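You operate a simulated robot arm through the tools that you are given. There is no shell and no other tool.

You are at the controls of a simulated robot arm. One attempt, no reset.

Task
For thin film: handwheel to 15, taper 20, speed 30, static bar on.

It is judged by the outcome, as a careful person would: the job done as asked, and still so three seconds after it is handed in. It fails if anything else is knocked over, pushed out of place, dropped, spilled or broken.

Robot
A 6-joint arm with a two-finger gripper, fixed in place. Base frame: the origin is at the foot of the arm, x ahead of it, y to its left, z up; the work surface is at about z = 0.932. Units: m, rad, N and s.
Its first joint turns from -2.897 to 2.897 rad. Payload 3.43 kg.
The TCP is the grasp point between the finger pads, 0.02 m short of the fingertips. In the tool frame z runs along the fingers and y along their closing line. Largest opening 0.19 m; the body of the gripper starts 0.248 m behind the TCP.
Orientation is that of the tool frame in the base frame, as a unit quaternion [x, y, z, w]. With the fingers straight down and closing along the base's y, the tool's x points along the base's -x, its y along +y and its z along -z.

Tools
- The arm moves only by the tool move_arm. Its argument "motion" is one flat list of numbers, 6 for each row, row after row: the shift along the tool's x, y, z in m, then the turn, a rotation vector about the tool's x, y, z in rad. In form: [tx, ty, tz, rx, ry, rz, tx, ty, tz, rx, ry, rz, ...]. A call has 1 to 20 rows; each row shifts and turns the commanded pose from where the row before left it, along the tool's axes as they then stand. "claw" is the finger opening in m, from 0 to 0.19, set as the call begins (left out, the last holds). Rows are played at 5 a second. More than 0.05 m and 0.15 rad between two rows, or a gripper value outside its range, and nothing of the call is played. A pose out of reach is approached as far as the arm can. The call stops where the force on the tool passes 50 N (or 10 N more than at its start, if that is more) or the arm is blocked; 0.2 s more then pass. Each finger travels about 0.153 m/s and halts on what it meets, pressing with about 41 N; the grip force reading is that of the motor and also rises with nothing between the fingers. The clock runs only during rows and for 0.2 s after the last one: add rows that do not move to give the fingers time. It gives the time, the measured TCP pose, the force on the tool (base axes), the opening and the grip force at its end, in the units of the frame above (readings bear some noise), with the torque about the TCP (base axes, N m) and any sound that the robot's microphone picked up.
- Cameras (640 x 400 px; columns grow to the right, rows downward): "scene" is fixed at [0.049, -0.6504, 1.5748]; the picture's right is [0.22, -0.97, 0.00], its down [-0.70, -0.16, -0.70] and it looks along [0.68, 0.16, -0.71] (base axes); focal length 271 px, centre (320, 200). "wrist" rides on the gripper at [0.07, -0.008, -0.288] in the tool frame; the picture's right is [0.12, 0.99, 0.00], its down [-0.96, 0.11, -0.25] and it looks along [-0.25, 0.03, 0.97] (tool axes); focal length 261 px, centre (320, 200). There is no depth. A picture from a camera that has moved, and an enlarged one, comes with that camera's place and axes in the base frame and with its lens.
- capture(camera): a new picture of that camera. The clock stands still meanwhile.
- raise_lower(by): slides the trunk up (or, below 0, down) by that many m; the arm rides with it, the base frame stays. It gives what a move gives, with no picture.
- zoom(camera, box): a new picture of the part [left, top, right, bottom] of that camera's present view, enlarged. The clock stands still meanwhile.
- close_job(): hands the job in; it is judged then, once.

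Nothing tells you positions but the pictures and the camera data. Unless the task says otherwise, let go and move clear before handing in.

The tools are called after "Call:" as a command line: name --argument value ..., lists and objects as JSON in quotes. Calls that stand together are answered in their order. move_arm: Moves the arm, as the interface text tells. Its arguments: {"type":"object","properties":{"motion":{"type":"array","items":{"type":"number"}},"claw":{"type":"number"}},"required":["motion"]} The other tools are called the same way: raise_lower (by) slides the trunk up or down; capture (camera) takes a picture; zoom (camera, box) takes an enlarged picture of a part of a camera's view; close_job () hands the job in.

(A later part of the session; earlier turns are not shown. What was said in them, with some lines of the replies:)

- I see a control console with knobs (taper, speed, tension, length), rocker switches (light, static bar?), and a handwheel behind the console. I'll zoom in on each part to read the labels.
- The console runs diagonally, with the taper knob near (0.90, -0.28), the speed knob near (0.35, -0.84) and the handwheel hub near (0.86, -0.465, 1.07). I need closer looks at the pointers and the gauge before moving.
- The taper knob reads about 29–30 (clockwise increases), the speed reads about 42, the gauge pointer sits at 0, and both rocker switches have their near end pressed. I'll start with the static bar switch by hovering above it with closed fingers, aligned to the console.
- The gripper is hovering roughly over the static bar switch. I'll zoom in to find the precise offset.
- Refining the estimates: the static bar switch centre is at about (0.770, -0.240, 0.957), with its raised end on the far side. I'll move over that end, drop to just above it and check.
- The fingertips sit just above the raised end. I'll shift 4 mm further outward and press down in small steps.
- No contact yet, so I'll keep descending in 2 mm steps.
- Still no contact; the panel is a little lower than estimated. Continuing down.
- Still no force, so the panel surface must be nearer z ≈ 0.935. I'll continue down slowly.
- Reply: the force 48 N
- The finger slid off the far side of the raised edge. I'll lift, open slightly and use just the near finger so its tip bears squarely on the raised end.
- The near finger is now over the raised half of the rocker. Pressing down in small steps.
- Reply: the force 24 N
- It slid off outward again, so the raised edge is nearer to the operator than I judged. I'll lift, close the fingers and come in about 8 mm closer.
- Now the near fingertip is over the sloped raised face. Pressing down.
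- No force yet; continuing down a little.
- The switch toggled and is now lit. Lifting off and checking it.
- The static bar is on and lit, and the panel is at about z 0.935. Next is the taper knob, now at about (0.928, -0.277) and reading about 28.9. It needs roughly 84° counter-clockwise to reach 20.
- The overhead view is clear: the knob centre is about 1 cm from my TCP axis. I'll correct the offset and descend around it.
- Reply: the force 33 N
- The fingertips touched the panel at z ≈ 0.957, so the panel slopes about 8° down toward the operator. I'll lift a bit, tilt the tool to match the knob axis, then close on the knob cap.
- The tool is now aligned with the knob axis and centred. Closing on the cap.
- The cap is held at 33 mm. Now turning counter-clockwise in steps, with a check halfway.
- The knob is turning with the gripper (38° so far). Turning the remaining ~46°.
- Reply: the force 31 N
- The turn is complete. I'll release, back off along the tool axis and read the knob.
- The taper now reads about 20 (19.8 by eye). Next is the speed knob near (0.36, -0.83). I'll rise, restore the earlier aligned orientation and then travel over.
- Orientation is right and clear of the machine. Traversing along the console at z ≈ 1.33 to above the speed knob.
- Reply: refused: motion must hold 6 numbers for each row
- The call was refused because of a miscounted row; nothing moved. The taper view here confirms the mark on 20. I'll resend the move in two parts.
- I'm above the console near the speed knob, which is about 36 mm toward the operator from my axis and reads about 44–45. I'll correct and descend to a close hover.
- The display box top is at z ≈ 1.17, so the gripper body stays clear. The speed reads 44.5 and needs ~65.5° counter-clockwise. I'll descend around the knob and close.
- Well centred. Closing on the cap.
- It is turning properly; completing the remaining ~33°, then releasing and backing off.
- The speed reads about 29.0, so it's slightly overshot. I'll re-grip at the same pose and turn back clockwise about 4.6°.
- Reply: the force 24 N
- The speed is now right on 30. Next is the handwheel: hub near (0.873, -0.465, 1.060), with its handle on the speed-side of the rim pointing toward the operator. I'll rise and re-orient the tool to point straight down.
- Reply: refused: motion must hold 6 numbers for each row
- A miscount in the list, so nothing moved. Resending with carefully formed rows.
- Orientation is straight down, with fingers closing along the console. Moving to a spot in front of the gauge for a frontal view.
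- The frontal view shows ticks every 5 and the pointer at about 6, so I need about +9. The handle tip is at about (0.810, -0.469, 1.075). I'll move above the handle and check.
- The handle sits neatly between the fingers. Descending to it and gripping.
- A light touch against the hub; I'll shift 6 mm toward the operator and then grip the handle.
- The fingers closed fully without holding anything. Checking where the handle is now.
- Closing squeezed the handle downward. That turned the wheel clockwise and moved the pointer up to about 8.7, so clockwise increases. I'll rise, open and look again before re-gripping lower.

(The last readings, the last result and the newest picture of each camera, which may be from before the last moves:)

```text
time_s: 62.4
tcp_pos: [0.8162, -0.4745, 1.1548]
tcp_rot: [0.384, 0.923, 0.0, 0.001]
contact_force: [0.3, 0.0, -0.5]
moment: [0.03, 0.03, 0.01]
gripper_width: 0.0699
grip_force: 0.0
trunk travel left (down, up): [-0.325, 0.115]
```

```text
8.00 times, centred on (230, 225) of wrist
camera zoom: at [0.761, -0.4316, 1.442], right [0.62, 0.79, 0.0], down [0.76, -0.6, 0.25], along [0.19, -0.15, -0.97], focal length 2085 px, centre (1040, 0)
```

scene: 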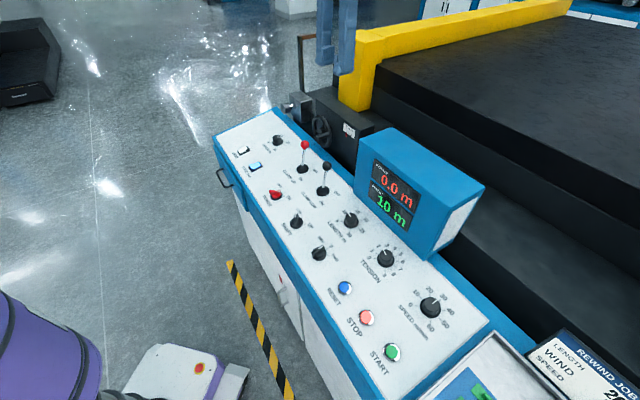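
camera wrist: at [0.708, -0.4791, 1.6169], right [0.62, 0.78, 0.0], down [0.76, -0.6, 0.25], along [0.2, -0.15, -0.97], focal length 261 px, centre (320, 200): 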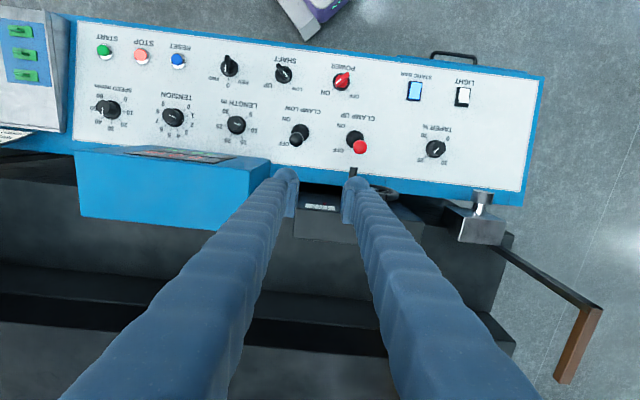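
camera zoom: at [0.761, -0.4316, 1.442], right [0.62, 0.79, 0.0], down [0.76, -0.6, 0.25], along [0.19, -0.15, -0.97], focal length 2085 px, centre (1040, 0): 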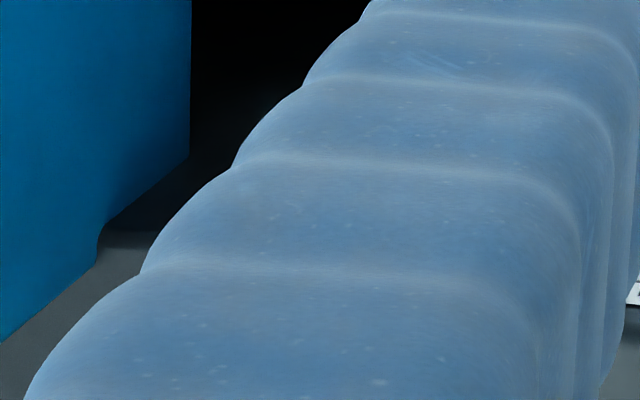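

The handle now sits at about z 1.042, the pointer around 8.7. I'll descend lower so the pads straddle the handle fully, then grip.

Call:
move_arm --motion '[0, -0.002, 0.04, 0, 0, 0, 0, 0, 0.04, 0, 0, 0, 0, 0, 0.041, 0, 0, 0, 0, 0, 0, 0, 0, 0]' --claw 0.06

Call:
zoom --camera "wrist" --box '[240, 120, 400, 230]'

Call:
zoom --camera "scene" --box '[290, 90, 370, 160]'

```text
time_s: 63.4
tcp_pos: [0.8146, -0.4783, 1.0354]
tcp_rot: [0.384, 0.923, 0.0, 0.0]
contact_force: [1.0, -0.2, 0.3]
moment: [0.02, -0.02, -0.01]
gripper_width: 0.06
grip_force: 0.0
trunk travel left (down, up): [-0.325, 0.115]
```

```text
3.64 times, centred on (320, 175) of wrist
camera zoom: at [0.7587, -0.4347, 1.3222], right [0.62, 0.79, 0.0], down [0.76, -0.6, 0.25], along [0.19, -0.15, -0.97], focal length 948 px, centre (320, 291)
```

zoom: 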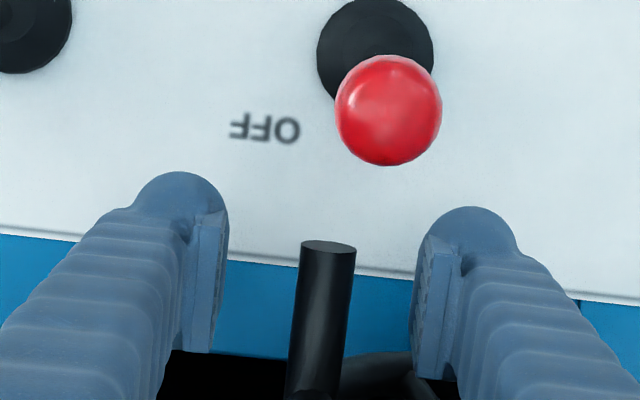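

```text
5.71 times, centred on (330, 125) of scene
camera zoom: at [0.049, -0.6504, 1.5748], right [0.22, -0.97, 0.0], down [-0.7, -0.16, -0.7], along [0.68, 0.16, -0.71], focal length 1549 px, centre (263, 629)
```

zoom: 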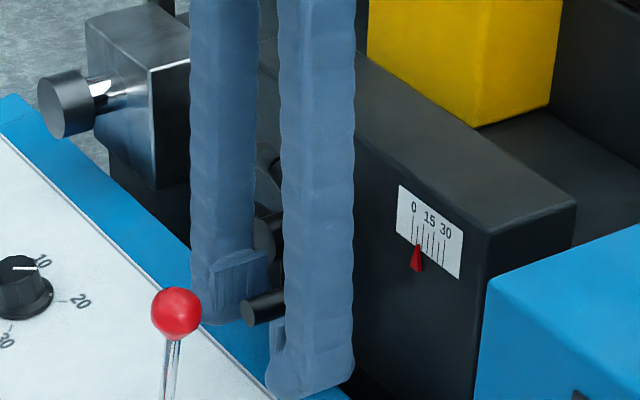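

The handle is centred between the pads. Closing on it.

Call:
move_arm --motion '[0, 0, 0, 0, 0, 0, 0, 0, 0, 0, 0, 0, 0, 0, 0, 0, 0, 0]' --claw 0.0

Call:
zoom --camera "wrist" --box '[240, 120, 400, 230]'

Call:
zoom --camera "scene" --box '[290, 90, 370, 160]'

Call:
zoom --camera "scene" --box '[338, 118, 362, 142]'

```text
time_s: 64.2
tcp_pos: [0.8155, -0.4764, 1.0344]
tcp_rot: [0.383, 0.924, 0.0, -0.002]
contact_force: [2.9, 1.2, -3.2]
moment: [-0.16, 0.09, 0.3]
gripper_width: 0.0116
grip_force: 45.2
trunk travel left (down, up): [-0.325, 0.115]
```

```text
3.64 times, centred on (320, 175) of wrist
camera zoom: at [0.7598, -0.4344, 1.3216], right [0.62, 0.79, 0.0], down [0.76, -0.6, 0.25], along [0.19, -0.15, -0.97], focal length 948 px, centre (320, 291)
```

zoom: 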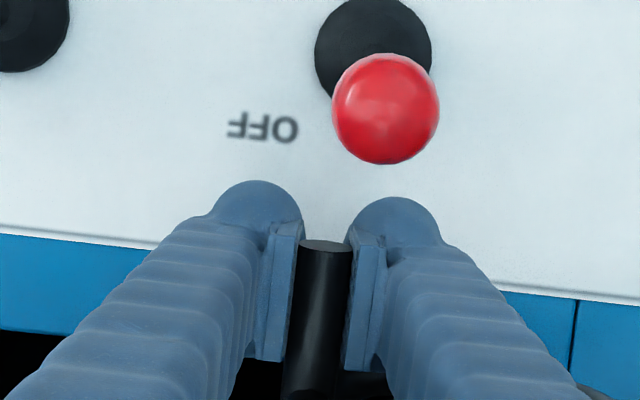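

```text
5.71 times, centred on (330, 125) of scene
camera zoom: at [0.049, -0.6504, 1.5748], right [0.22, -0.97, 0.0], down [-0.7, -0.16, -0.7], along [0.68, 0.16, -0.71], focal length 1549 px, centre (263, 629)
```

zoom: 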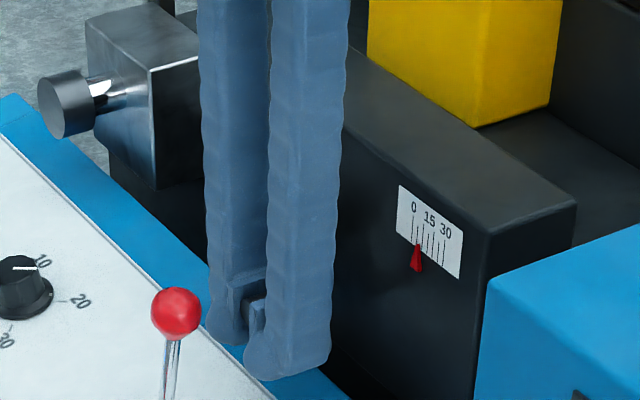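

```text
16.00 times, centred on (350, 130) of scene
camera zoom: at [0.049, -0.6504, 1.5748], right [0.22, -0.97, 0.0], down [-0.7, -0.16, -0.7], along [0.68, 0.16, -0.71], focal length 4338 px, centre (-160, 1320)
```

zoom: 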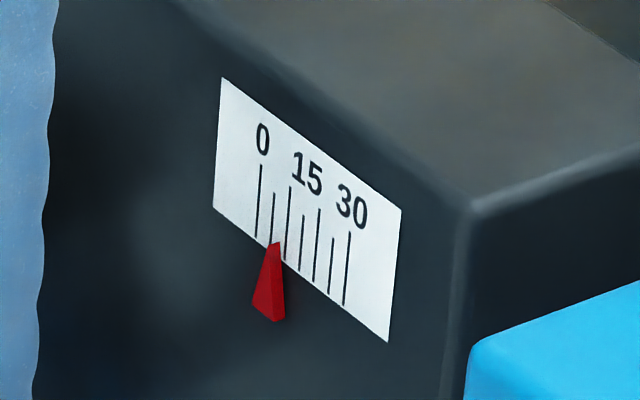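

The handle is held and the pointer unchanged. Now moving it along its circle clockwise, 20° first, to gauge force and ratio.

Call:
move_arm --motion '[0, 0.0018, 0.0042, 0, 0, 0, 0, 0.002, 0.004, 0, 0, 0, 0, 0.0024, 0.0038, 0, 0, 0, 0, 0.0028, 0.0036, 0, 0, 0, 0, 0, 0, 0, 0, 0]'

Call:
zoom --camera "scene" --box '[290, 90, 370, 160]'

Call:
zoom --camera "scene" --box '[338, 118, 362, 142]'

Call:
zoom --camera "wrist" --box '[240, 120, 400, 230]'

```text
time_s: 65.4
tcp_pos: [0.8182, -0.4753, 1.0179]
tcp_rot: [0.384, 0.923, 0.0, -0.002]
contact_force: [-26.4, -20.9, -12.6]
moment: [-0.07, -0.96, 0.38]
gripper_width: 0.0115
grip_force: 45.5
trunk travel left (down, up): [-0.325, 0.115]
```

```text
5.71 times, centred on (330, 125) of scene
camera zoom: at [0.049, -0.6504, 1.5748], right [0.22, -0.97, 0.0], down [-0.7, -0.16, -0.7], along [0.68, 0.16, -0.71], focal length 1549 px, centre (263, 629)
```

zoom: 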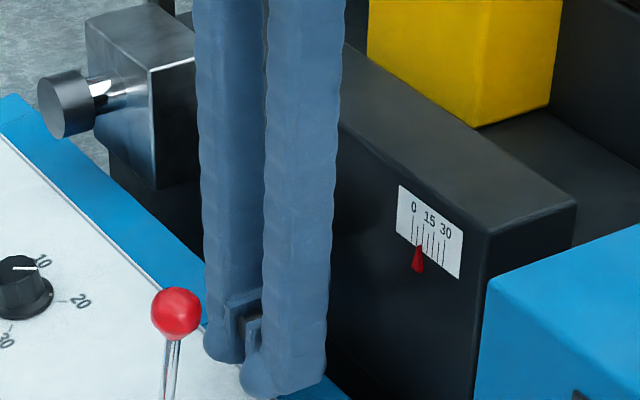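

```text
16.00 times, centred on (350, 130) of scene
camera zoom: at [0.049, -0.6504, 1.5748], right [0.22, -0.97, 0.0], down [-0.7, -0.16, -0.7], along [0.68, 0.16, -0.71], focal length 4338 px, centre (-160, 1320)
```

zoom: 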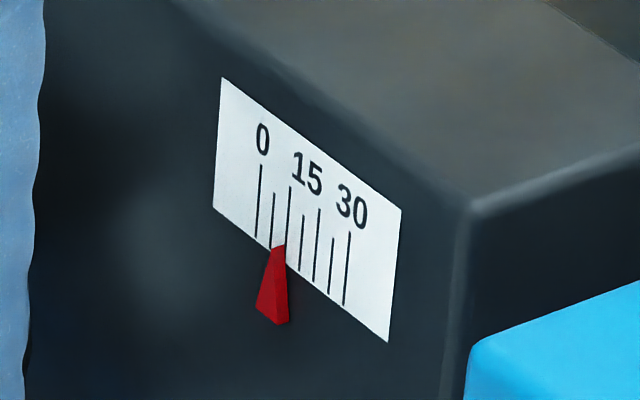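

```text
3.64 times, centred on (320, 175) of wrist
camera zoom: at [0.7635, -0.4315, 1.3053], right [0.62, 0.78, 0.0], down [0.76, -0.6, 0.24], along [0.19, -0.15, -0.97], focal length 948 px, centre (320, 291)
```

zoom: 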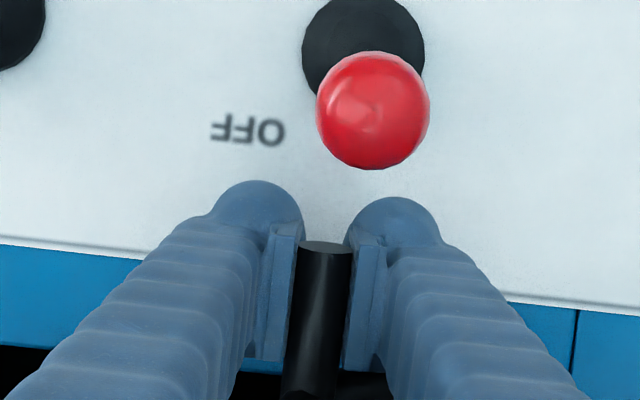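

The handle sits high in the pads (the pads' middle is about 1.5 cm above the TCP). I'll re-grip 15 mm higher and clear the sideways preload, which gives more room above the panel.

Call:
move_arm --motion '[0, -0.0032, 0, 0, 0, 0, 0, -0.0033, 0, 0, 0, 0, 0, 0, -0.0075, 0, 0, 0, 0, 0, -0.0075, 0, 0, 0, 0, 0, 0, 0, 0, 0]' --claw 0.05

Call:
zoom --camera "wrist" --box '[240, 120, 400, 230]'

Call:
zoom --camera "scene" --box '[290, 90, 370, 160]'

Call:
zoom --camera "scene" --box '[338, 118, 362, 142]'

```text
time_s: 66.6
tcp_pos: [0.8186, -0.4766, 1.0335]
tcp_rot: [0.384, 0.924, 0.0, 0.001]
contact_force: [-0.6, 0.9, 0.0]
moment: [-0.03, 0.03, -0.02]
gripper_width: 0.0501
grip_force: 0.1
trunk travel left (down, up): [-0.325, 0.115]
```

```text
3.64 times, centred on (320, 175) of wrist
camera zoom: at [0.7629, -0.4323, 1.3213], right [0.62, 0.79, 0.0], down [0.76, -0.6, 0.25], along [0.19, -0.15, -0.97], focal length 948 px, centre (320, 291)
```

zoom: 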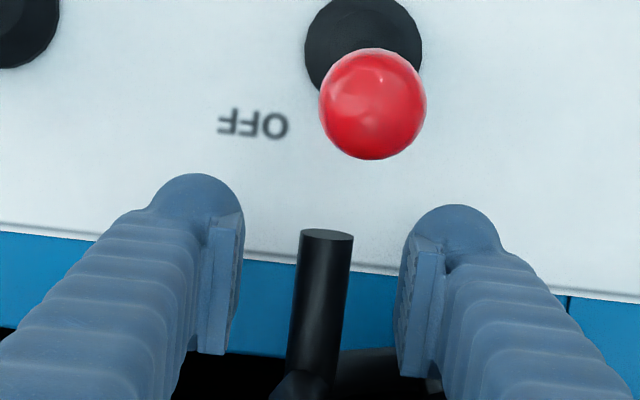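

```text
5.71 times, centred on (330, 125) of scene
camera zoom: at [0.049, -0.6504, 1.5748], right [0.22, -0.97, 0.0], down [-0.7, -0.16, -0.7], along [0.68, 0.16, -0.71], focal length 1549 px, centre (263, 629)
```

zoom: 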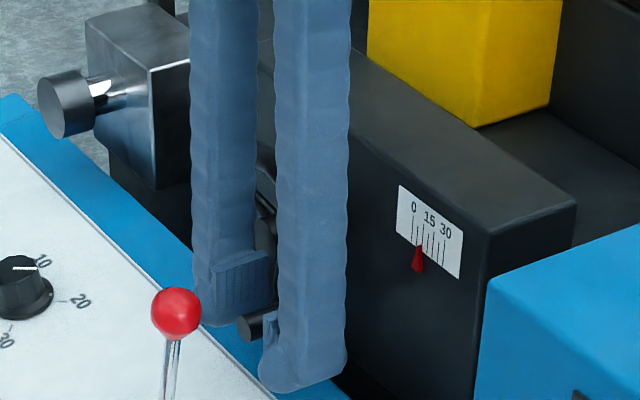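

```text
16.00 times, centred on (350, 130) of scene
camera zoom: at [0.049, -0.6504, 1.5748], right [0.22, -0.97, 0.0], down [-0.7, -0.16, -0.7], along [0.68, 0.16, -0.71], focal length 4338 px, centre (-160, 1320)
```

zoom: 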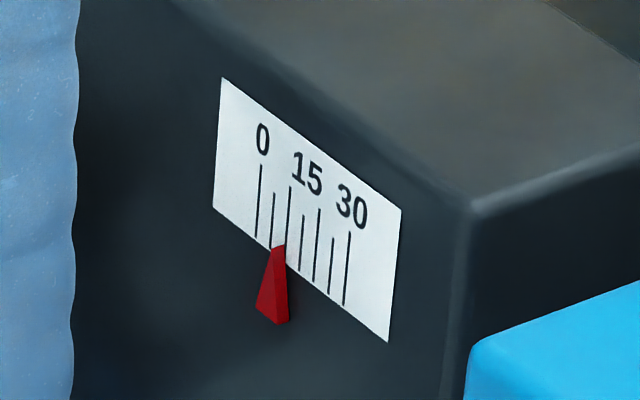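

The handle is now at z ≈ 1.032 and the pointer at about 10.4; roughly 55° remain (handle ending near the bottom). I'll lower 12 mm, grip, and turn 20° along the circle.

Call:
move_arm --motion '[0, 0, 0.006, 0, 0, 0, 0, 0, 0.006, 0, 0, 0, 0, 0, 0, 0, 0, 0]'

Call:
move_arm --motion '[0, 0, 0, 0, 0, 0, 0, 0, 0, 0, 0, 0, 0, 0, 0, 0, 0, 0, 0, 0.0027, 0.0037, 0, 0, 0, 0, 0.003, 0.0035, 0, 0, 0, 0, 0.0033, 0.0032, 0, 0, 0, 0, 0.0036, 0.0029, 0, 0, 0, 0, 0, 0, 0, 0, 0]' --claw 0.0

Call:
zoom --camera "scene" --box '[290, 90, 370, 160]'

Call:
zoom --camera "scene" --box '[338, 118, 362, 142]'

Call:
zoom --camera "wrist" --box '[240, 120, 400, 230]'

```text
time_s: 67.4
tcp_pos: [0.8189, -0.4751, 1.0231]
tcp_rot: [0.383, 0.924, 0.0, 0.0]
contact_force: [0.8, 0.8, 0.0]
moment: [-0.01, -0.03, 0.0]
gripper_width: 0.0499
grip_force: 0.1
trunk travel left (down, up): [-0.325, 0.115]
```

```text
time_s: 69.2
tcp_pos: [0.8257, -0.4685, 1.007]
tcp_rot: [0.385, 0.923, 0.0, -0.001]
contact_force: [-16.7, -14.6, -14.5]
moment: [-0.22, -0.84, 0.34]
gripper_width: 0.0117
grip_force: 45.3
trunk travel left (down, up): [-0.325, 0.115]
```

```text
5.71 times, centred on (330, 125) of scene
camera zoom: at [0.049, -0.6504, 1.5748], right [0.22, -0.97, 0.0], down [-0.7, -0.16, -0.7], along [0.68, 0.16, -0.71], focal length 1549 px, centre (263, 629)
```

zoom: 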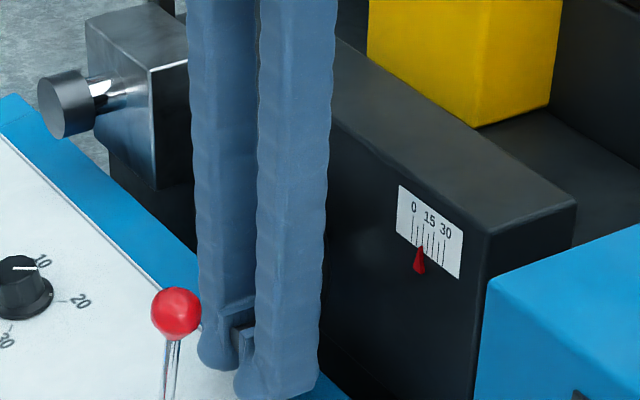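

```text
16.00 times, centred on (350, 130) of scene
camera zoom: at [0.049, -0.6504, 1.5748], right [0.22, -0.97, 0.0], down [-0.7, -0.16, -0.7], along [0.68, 0.16, -0.71], focal length 4338 px, centre (-160, 1320)
```

zoom: 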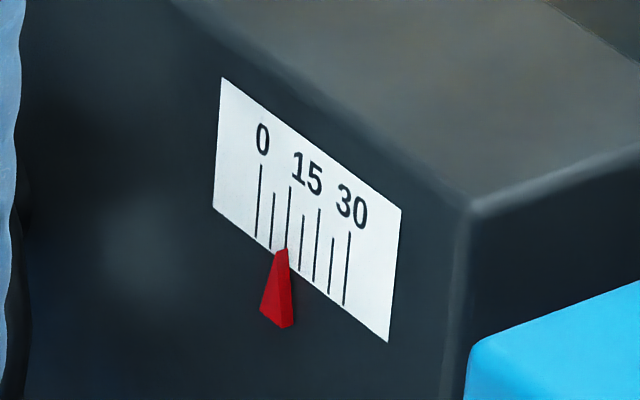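

```text
3.64 times, centred on (320, 175) of wrist
camera zoom: at [0.7701, -0.4259, 1.2944], right [0.62, 0.78, 0.0], down [0.76, -0.6, 0.24], along [0.19, -0.15, -0.97], focal length 948 px, centre (320, 291)
```

zoom: 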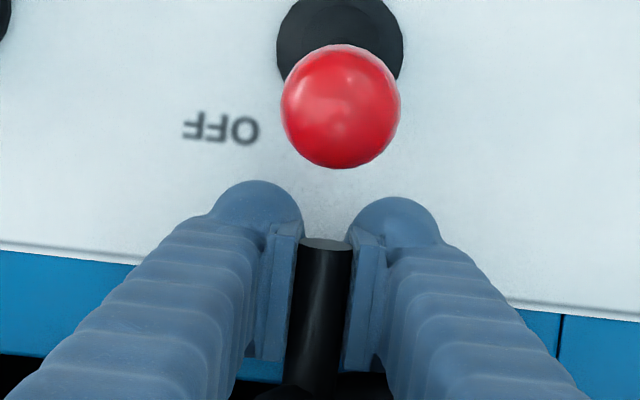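

Pointer is at about 11.6 and following smoothly. Continuing another 20° along the arc with a slightly larger radius.

Call:
move_arm --motion '[0, 0.0024, 0.0047, 0, 0, 0, 0, 0.0037, 0.0034, 0, 0, 0, 0, 0.004, 0.0031, 0, 0, 0, 0, 0.0043, 0.0027, 0, 0, 0, 0, 0, 0, 0, 0, 0]'

Call:
zoom --camera "scene" --box '[290, 90, 370, 160]'

Call:
zoom --camera "scene" --box '[338, 118, 362, 142]'

```text
time_s: 70.4
tcp_pos: [0.8377, -0.4579, 0.9955]
tcp_rot: [0.383, 0.924, 0.0, 0.0]
contact_force: [-5.8, -3.4, -3.6]
moment: [0.51, 0.15, 0.27]
gripper_width: 0.012
grip_force: 45.6
trunk travel left (down, up): [-0.325, 0.115]
```

```text
5.71 times, centred on (330, 125) of scene
camera zoom: at [0.049, -0.6504, 1.5748], right [0.22, -0.97, 0.0], down [-0.7, -0.16, -0.7], along [0.68, 0.16, -0.71], focal length 1549 px, centre (263, 629)
```

zoom: 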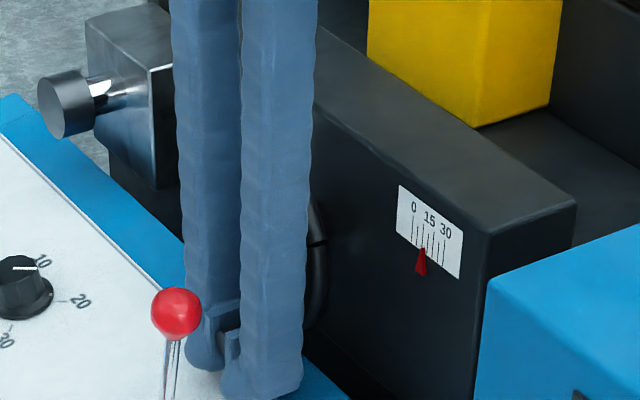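

```text
16.00 times, centred on (350, 130) of scene
camera zoom: at [0.049, -0.6504, 1.5748], right [0.22, -0.97, 0.0], down [-0.7, -0.16, -0.7], along [0.68, 0.16, -0.71], focal length 4338 px, centre (-160, 1320)
```

zoom: 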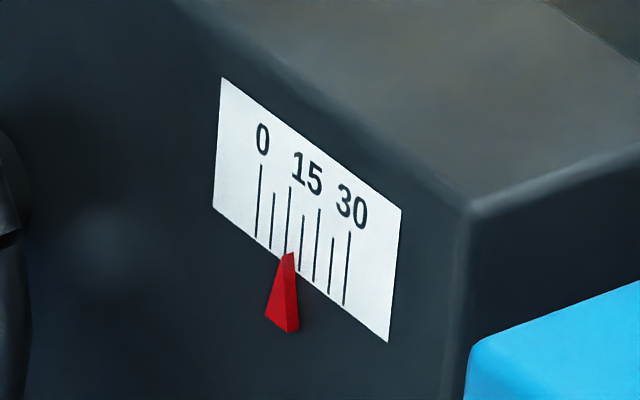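

The pointer is at about 13.8 with low forces. A further ~13° should bring it to about 15.

Call:
move_arm --motion '[0, 0.0038, 0.0017, 0, 0, 0, 0, 0.0038, 0.0014, 0, 0, 0, 0, 0.0038, 0.0011, 0, 0, 0, 0, 0, 0, 0, 0, 0]'

Call:
zoom --camera "scene" --box '[338, 118, 362, 142]'

Call:
capture --camera "wrist"

```text
time_s: 71.4
tcp_pos: [0.8436, -0.4496, 0.9912]
tcp_rot: [0.383, 0.924, 0.001, -0.001]
contact_force: [-3.9, -6.7, -7.6]
moment: [-0.03, -0.38, 0.24]
gripper_width: 0.0117
grip_force: 44.9
trunk travel left (down, up): [-0.325, 0.115]
```

```text
16.00 times, centred on (350, 130) of scene
camera zoom: at [0.049, -0.6504, 1.5748], right [0.22, -0.97, 0.0], down [-0.7, -0.16, -0.7], along [0.68, 0.16, -0.71], focal length 4338 px, centre (-160, 1320)
```

zoom: 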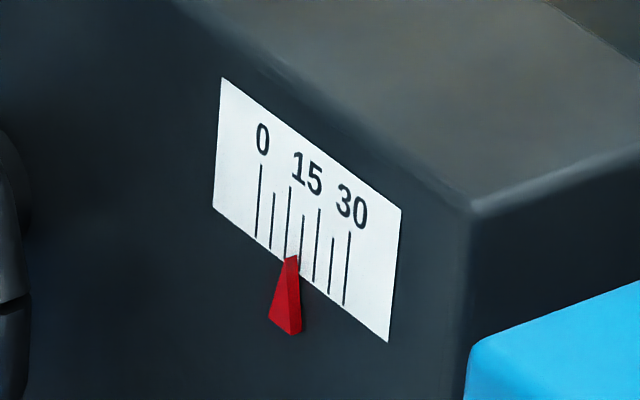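

```text
taken
camera wrist: at [0.7896, -0.4054, 1.2778], right [0.62, 0.79, 0.0], down [0.76, -0.6, 0.25], along [0.19, -0.15, -0.97], focal length 261 px, centre (320, 200)
```

wrist: 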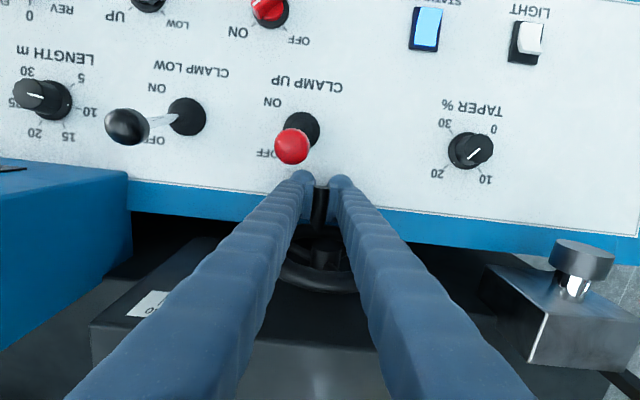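

The scene view puts it at about 15. I'll open, rise straight up and check the gauge frontally as before.

Call:
move_arm --motion '[0, 0, 0, 0, 0, 0, 0, 0, 0, 0, 0, 0, 0, 0, -0.02, 0, 0, 0, 0, 0, -0.03, 0, 0, 0, 0, 0, -0.048, 0, 0, 0, 0, 0, -0.048, 0, 0, 0, 0, 0, -0.048, 0, 0, 0, 0, 0, -0.048, 0, 0, 0, 0, 0, -0.048, 0, 0, 0, 0, 0, -0.048, 0, 0, 0, 0, 0, 0, 0, 0, 0]' --claw 0.05

Call:
move_arm --motion '[0, -0.0425, 0, 0, 0, 0, 0, -0.0425, 0, 0, 0, 0, 0, -0.0225, 0, 0, 0, 0, 0, 0, 0, 0, 0, 0]'

Call:
zoom --camera "wrist" --box '[295, 190, 345, 220]'

Call:
zoom --camera "scene" --box '[338, 118, 362, 142]'

Call:
capture --camera "wrist"

```text
time_s: 73.8
tcp_pos: [0.839, -0.447, 1.3233]
tcp_rot: [0.384, 0.923, -0.001, -0.002]
contact_force: [0.8, -0.4, -1.1]
moment: [0.21, 0.14, 0.0]
gripper_width: 0.0499
grip_force: 0.0
out of reach, approached as far as the arm can: row 10
trunk travel left (down, up): [-0.325, 0.115]
```

```text
time_s: 74.8
tcp_pos: [0.7631, -0.5205, 1.3237]
tcp_rot: [0.383, 0.924, 0.0, -0.001]
contact_force: [0.4, 0.4, 0.1]
moment: [0.05, 0.05, 0.01]
gripper_width: 0.05
grip_force: 0.0
trunk travel left (down, up): [-0.325, 0.115]
```

```text
12.80 times, centred on (320, 205) of wrist
camera zoom: at [0.7078, -0.4777, 1.6108], right [0.62, 0.79, 0.0], down [0.76, -0.6, 0.25], along [0.19, -0.15, -0.97], focal length 3336 px, centre (320, 136)
```

zoom: 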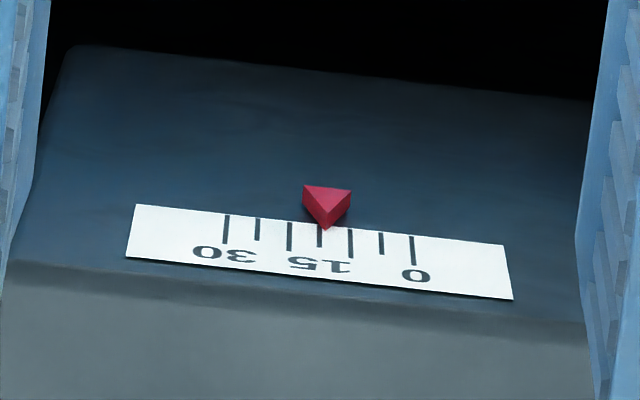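

```text
16.00 times, centred on (350, 130) of scene
camera zoom: at [0.049, -0.6504, 1.5748], right [0.22, -0.97, 0.0], down [-0.7, -0.16, -0.7], along [0.68, 0.16, -0.71], focal length 4338 px, centre (-160, 1320)
```

zoom: 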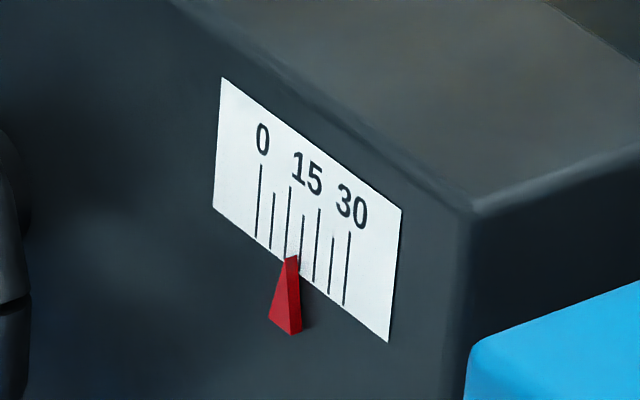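

```text
taken
camera wrist: at [0.7078, -0.4777, 1.6108], right [0.62, 0.79, 0.0], down [0.76, -0.6, 0.25], along [0.19, -0.15, -0.97], focal length 261 px, centre (320, 200)
```

wrist: 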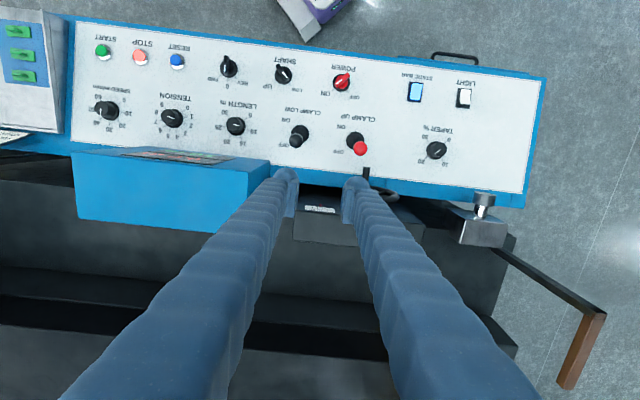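

Seen frontally, the pointer is at about 14.1, slightly short. I'll go back to the handle, now near the bottom of its circle, and turn about 10° more.

Call:
move_arm --motion '[0, 0, 0.03, 0, 0, 0, 0, 0, 0.03, 0, 0, 0, -0.002, 0.0357, 0, 0, 0, 0, -0.002, 0.0357, 0, 0, 0, 0, -0.0025, 0.0356, 0, 0, 0, 0, 0, 0, 0.048, 0, 0, 0, 0, 0, 0.048, 0, 0, 0, 0, 0, 0.048, 0, 0, 0, 0, 0, 0, 0, 0, 0]' --claw 0.06

Call:
zoom --camera "wrist" --box '[240, 120, 400, 230]'

Call:
zoom --camera "scene" --box '[290, 90, 370, 160]'

```text
time_s: 76.8
tcp_pos: [0.8415, -0.4497, 1.1217]
tcp_rot: [0.383, 0.924, 0.0, -0.001]
contact_force: [0.1, 0.2, -0.1]
moment: [0.06, -0.01, 0.0]
gripper_width: 0.06
grip_force: 0.0
trunk travel left (down, up): [-0.325, 0.115]
```

```text
3.64 times, centred on (320, 175) of wrist
camera zoom: at [0.7859, -0.4063, 1.409], right [0.62, 0.79, 0.0], down [0.76, -0.6, 0.25], along [0.19, -0.15, -0.97], focal length 948 px, centre (320, 291)
```

zoom: 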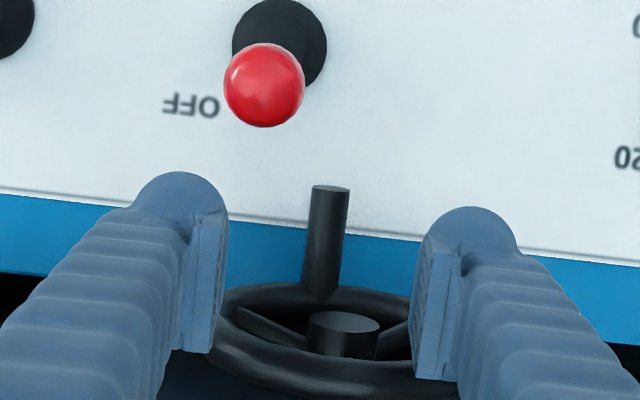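

```text
5.71 times, centred on (330, 125) of scene
camera zoom: at [0.049, -0.6504, 1.5748], right [0.22, -0.97, 0.0], down [-0.7, -0.16, -0.7], along [0.68, 0.16, -0.71], focal length 1549 px, centre (263, 629)
```

zoom: 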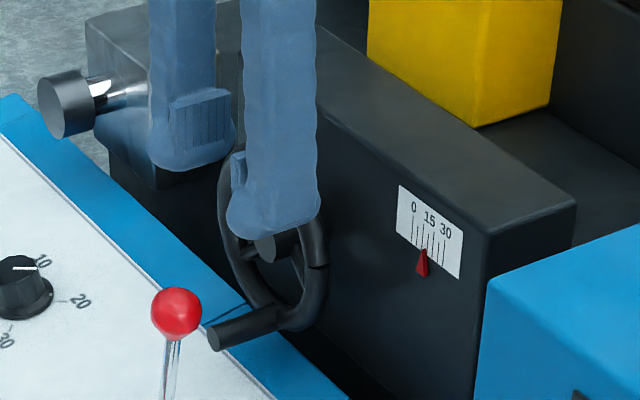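

I have a clear view of the handle near the bottom. Descending around it, gripping and turning the last ~10°.

Call:
move_arm --motion '[0, 0.0045, 0.035, 0, 0, 0, 0, 0, 0.04, 0, 0, 0, 0, 0, 0.035, 0, 0, 0, 0, 0, 0.02, 0, 0, 0, 0, 0, 0, 0, 0, 0]'

Call:
zoom --camera "wrist" --box '[240, 120, 400, 230]'

```text
time_s: 78.0
tcp_pos: [0.8461, -0.4464, 0.9922]
tcp_rot: [0.383, 0.924, 0.0, 0.0]
contact_force: [0.4, 0.1, 0.3]
moment: [0.03, -0.01, -0.02]
gripper_width: 0.06
grip_force: 0.0
trunk travel left (down, up): [-0.325, 0.115]
```

```text
3.64 times, centred on (320, 175) of wrist
camera zoom: at [0.7896, -0.4029, 1.2793], right [0.62, 0.79, 0.0], down [0.76, -0.6, 0.25], along [0.19, -0.15, -0.97], focal length 948 px, centre (320, 291)
```

zoom: 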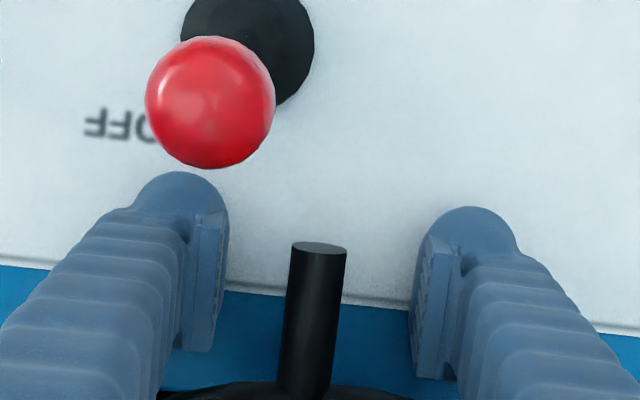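

Centred well enough. Closing and moving the remaining arc.

Call:
move_arm --motion '[0, 0, 0, 0, 0, 0, 0, 0, 0, 0, 0, 0, 0, 0, 0, 0, 0, 0, 0, 0.003, 0.0006, 0, 0, 0, 0, 0.003, 0.0004, 0, 0, 0, 0, 0.0025, 0.0002, 0, 0, 0, 0, 0, 0, 0, 0, 0, 0, 0, 0, 0, 0, 0]' --claw 0.0

Call:
zoom --camera "scene" --box '[338, 118, 362, 142]'

Call:
capture --camera "wrist"

```text
time_s: 79.8
tcp_pos: [0.8522, -0.4406, 0.9893]
tcp_rot: [0.384, 0.923, 0.0, -0.002]
contact_force: [-10.1, 3.0, -9.8]
moment: [0.2, -0.2, 0.26]
gripper_width: 0.0116
grip_force: 44.6
trunk travel left (down, up): [-0.325, 0.115]
```

```text
16.00 times, centred on (350, 130) of scene
camera zoom: at [0.049, -0.6504, 1.5748], right [0.22, -0.97, 0.0], down [-0.7, -0.16, -0.7], along [0.68, 0.16, -0.71], focal length 4338 px, centre (-160, 1320)
```

zoom: 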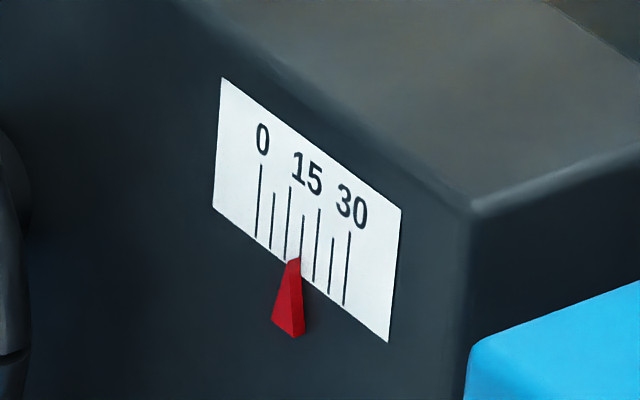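

```text
taken
camera wrist: at [0.7962, -0.397, 1.2777], right [0.62, 0.79, 0.0], down [0.76, -0.6, 0.25], along [0.19, -0.15, -0.97], focal length 261 px, centre (320, 200)
```

wrist: 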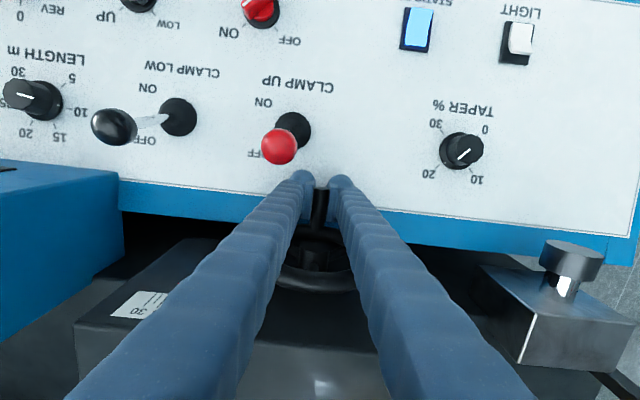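

The pointer advanced about one unit. Releasing, rising and checking frontally.

Call:
move_arm --motion '[0, 0, 0, 0, 0, 0, 0, 0, 0, 0, 0, 0, 0, 0, -0.02, 0, 0, 0, 0, 0, -0.03, 0, 0, 0, 0, 0, -0.048, 0, 0, 0, 0, 0, -0.048, 0, 0, 0, 0, 0, -0.048, 0, 0, 0, 0, 0, -0.048, 0, 0, 0, 0, 0, -0.048, 0, 0, 0, 0, 0, 0, 0, 0, 0]' --claw 0.05

Call:
move_arm --motion '[0.002, -0.04, 0, 0, 0, 0, 0.002, -0.04, 0, 0, 0, 0, 0.002, -0.04, 0, 0, 0, 0, 0, 0, -0.04, 0, 0, 0, 0, 0, 0, 0, 0, 0]'

Call:
zoom --camera "wrist" --box '[295, 190, 345, 220]'

Call:
capture --camera "wrist"

Call:
capture --camera "scene"

```text
time_s: 82.0
tcp_pos: [0.85, -0.443, 1.2829]
tcp_rot: [0.383, 0.924, 0.0, 0.0]
contact_force: [0.3, -0.1, 0.6]
moment: [0.01, -0.03, 0.02]
gripper_width: 0.05
grip_force: 0.1
trunk travel left (down, up): [-0.325, 0.115]
```

```text
time_s: 83.2
tcp_pos: [0.7624, -0.5218, 1.3226]
tcp_rot: [0.383, 0.924, 0.0, 0.0]
contact_force: [0.2, 0.0, 0.5]
moment: [-0.06, -0.02, 0.05]
gripper_width: 0.0499
grip_force: 0.0
trunk travel left (down, up): [-0.325, 0.115]
```

```text
12.80 times, centred on (320, 205) of wrist
camera zoom: at [0.7065, -0.4774, 1.6094], right [0.62, 0.79, 0.0], down [0.76, -0.6, 0.25], along [0.19, -0.15, -0.97], focal length 3336 px, centre (320, 136)
```

zoom: 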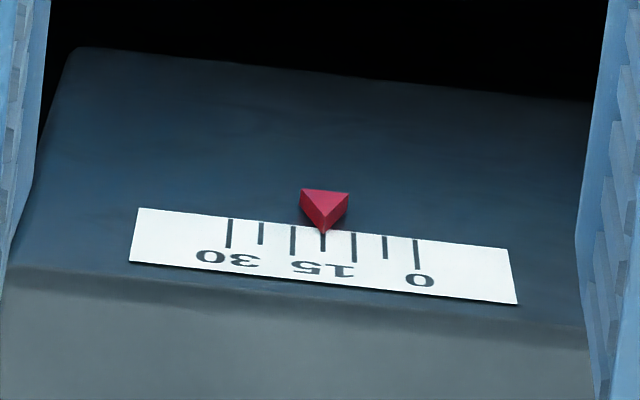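

```text
taken
camera wrist: at [0.7065, -0.4774, 1.6094], right [0.62, 0.79, 0.0], down [0.76, -0.6, 0.25], along [0.19, -0.15, -0.97], focal length 261 px, centre (320, 200)
```

wrist: 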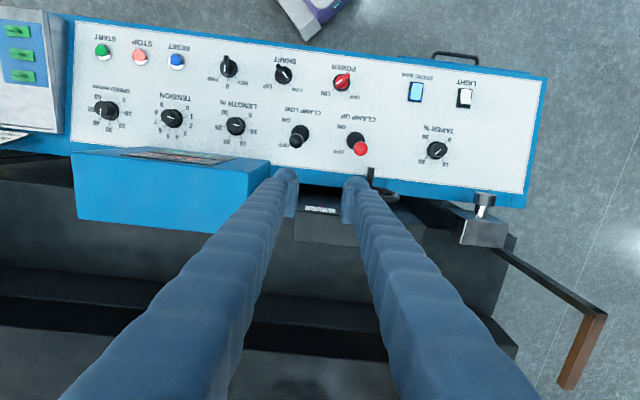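

```text
taken
```

scene: 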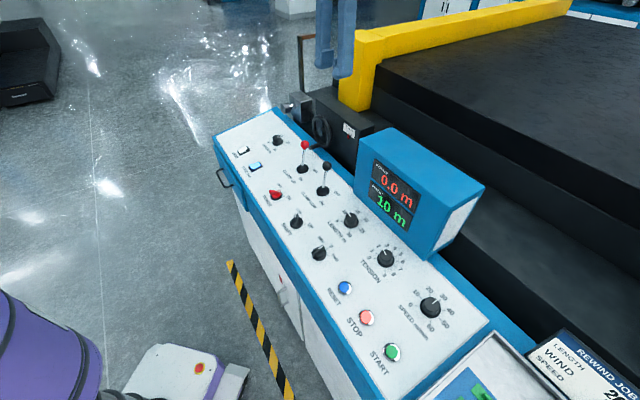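

The pointer is now exactly on the 15 tick. A final check of all settings.

Call:
zoom --camera "wrist" --box '[400, 70, 500, 170]'

Call:
zoom --camera "scene" --box '[262, 125, 294, 157]'

Call:
zoom --camera "scene" --box '[406, 284, 458, 336]'

Call:
zoom --camera "scene" --box '[220, 100, 420, 270]'

```text
4.00 times, centred on (450, 120) of wrist
camera zoom: at [0.7065, -0.4774, 1.6094], right [0.62, 0.79, 0.0], down [0.76, -0.6, 0.25], along [0.19, -0.15, -0.97], focal length 1043 px, centre (-200, 520)
```

zoom: 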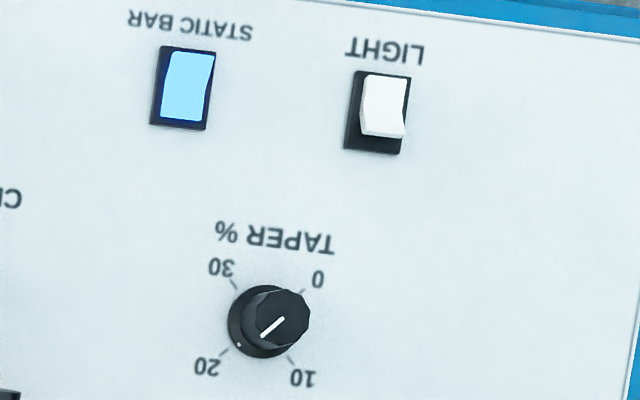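

```text
12.50 times, centred on (278, 141) of scene
camera zoom: at [0.049, -0.6504, 1.5748], right [0.22, -0.97, 0.0], down [-0.7, -0.16, -0.7], along [0.68, 0.16, -0.71], focal length 3389 px, centre (845, 938)
```

zoom: 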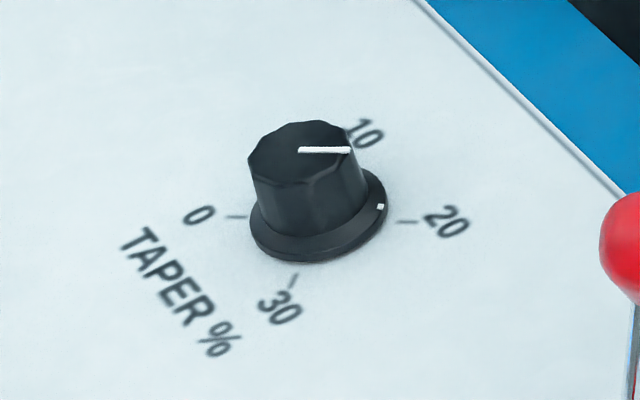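

```text
7.69 times, centred on (432, 310) of scene
camera zoom: at [0.049, -0.6504, 1.5748], right [0.22, -0.97, 0.0], down [-0.7, -0.16, -0.7], along [0.68, 0.16, -0.71], focal length 2086 px, centre (-542, -646)
```

zoom: 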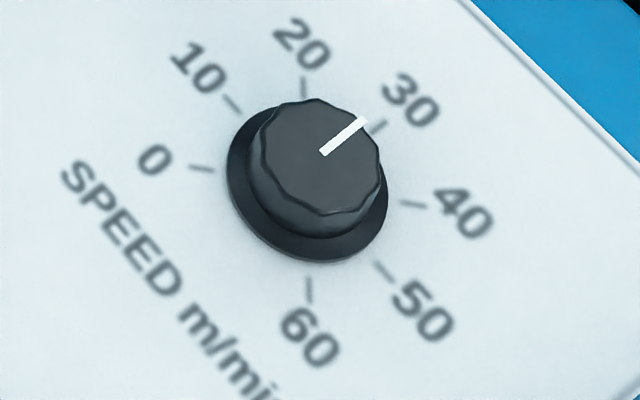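

```text
2.35 times, centred on (320, 185) of scene
camera zoom: at [0.049, -0.6504, 1.5748], right [0.22, -0.97, 0.0], down [-0.7, -0.16, -0.7], along [0.68, 0.16, -0.71], focal length 638 px, centre (320, 235)
```

zoom: 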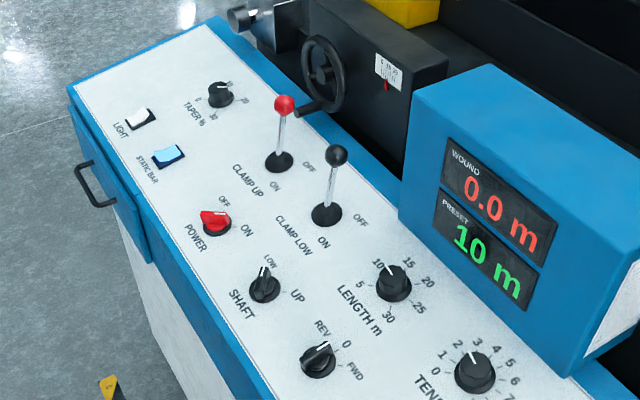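

Everything matches the request:
- **Handwheel:** 15
- **Taper:** about 20
- **Speed:** 30
- **Static bar:** on and lit

The other controls look undisturbed, and the arm has let go and moved clear. Handing in.

Call:
close_job

```text
The job is handed in.
```

The console is set for thin film and the job is handed in. I don't have the judging result.

| Setting | Asked | My last reading |
|---|---|---|
| Handwheel | 15 | 15.0 |
| Taper | 20 | about 19.8 |
| Speed | 30 | about 30 |
| Static bar | on | on, lit |

- **Taper:** it sits roughly 2° past the 20 mark. I judged that close enough and left it.
- **Static bar:** the first two presses slid off the edge of the switch before the third one turned it on.
- **Handwheel:** my first grip on the handle slipped and turned the wheel slightly in the direction needed. I gripped it again and finished the turn from there.
- **Other controls:** the final pictures show the rest of the console undisturbed. The arm has let go and is clear of the machine.
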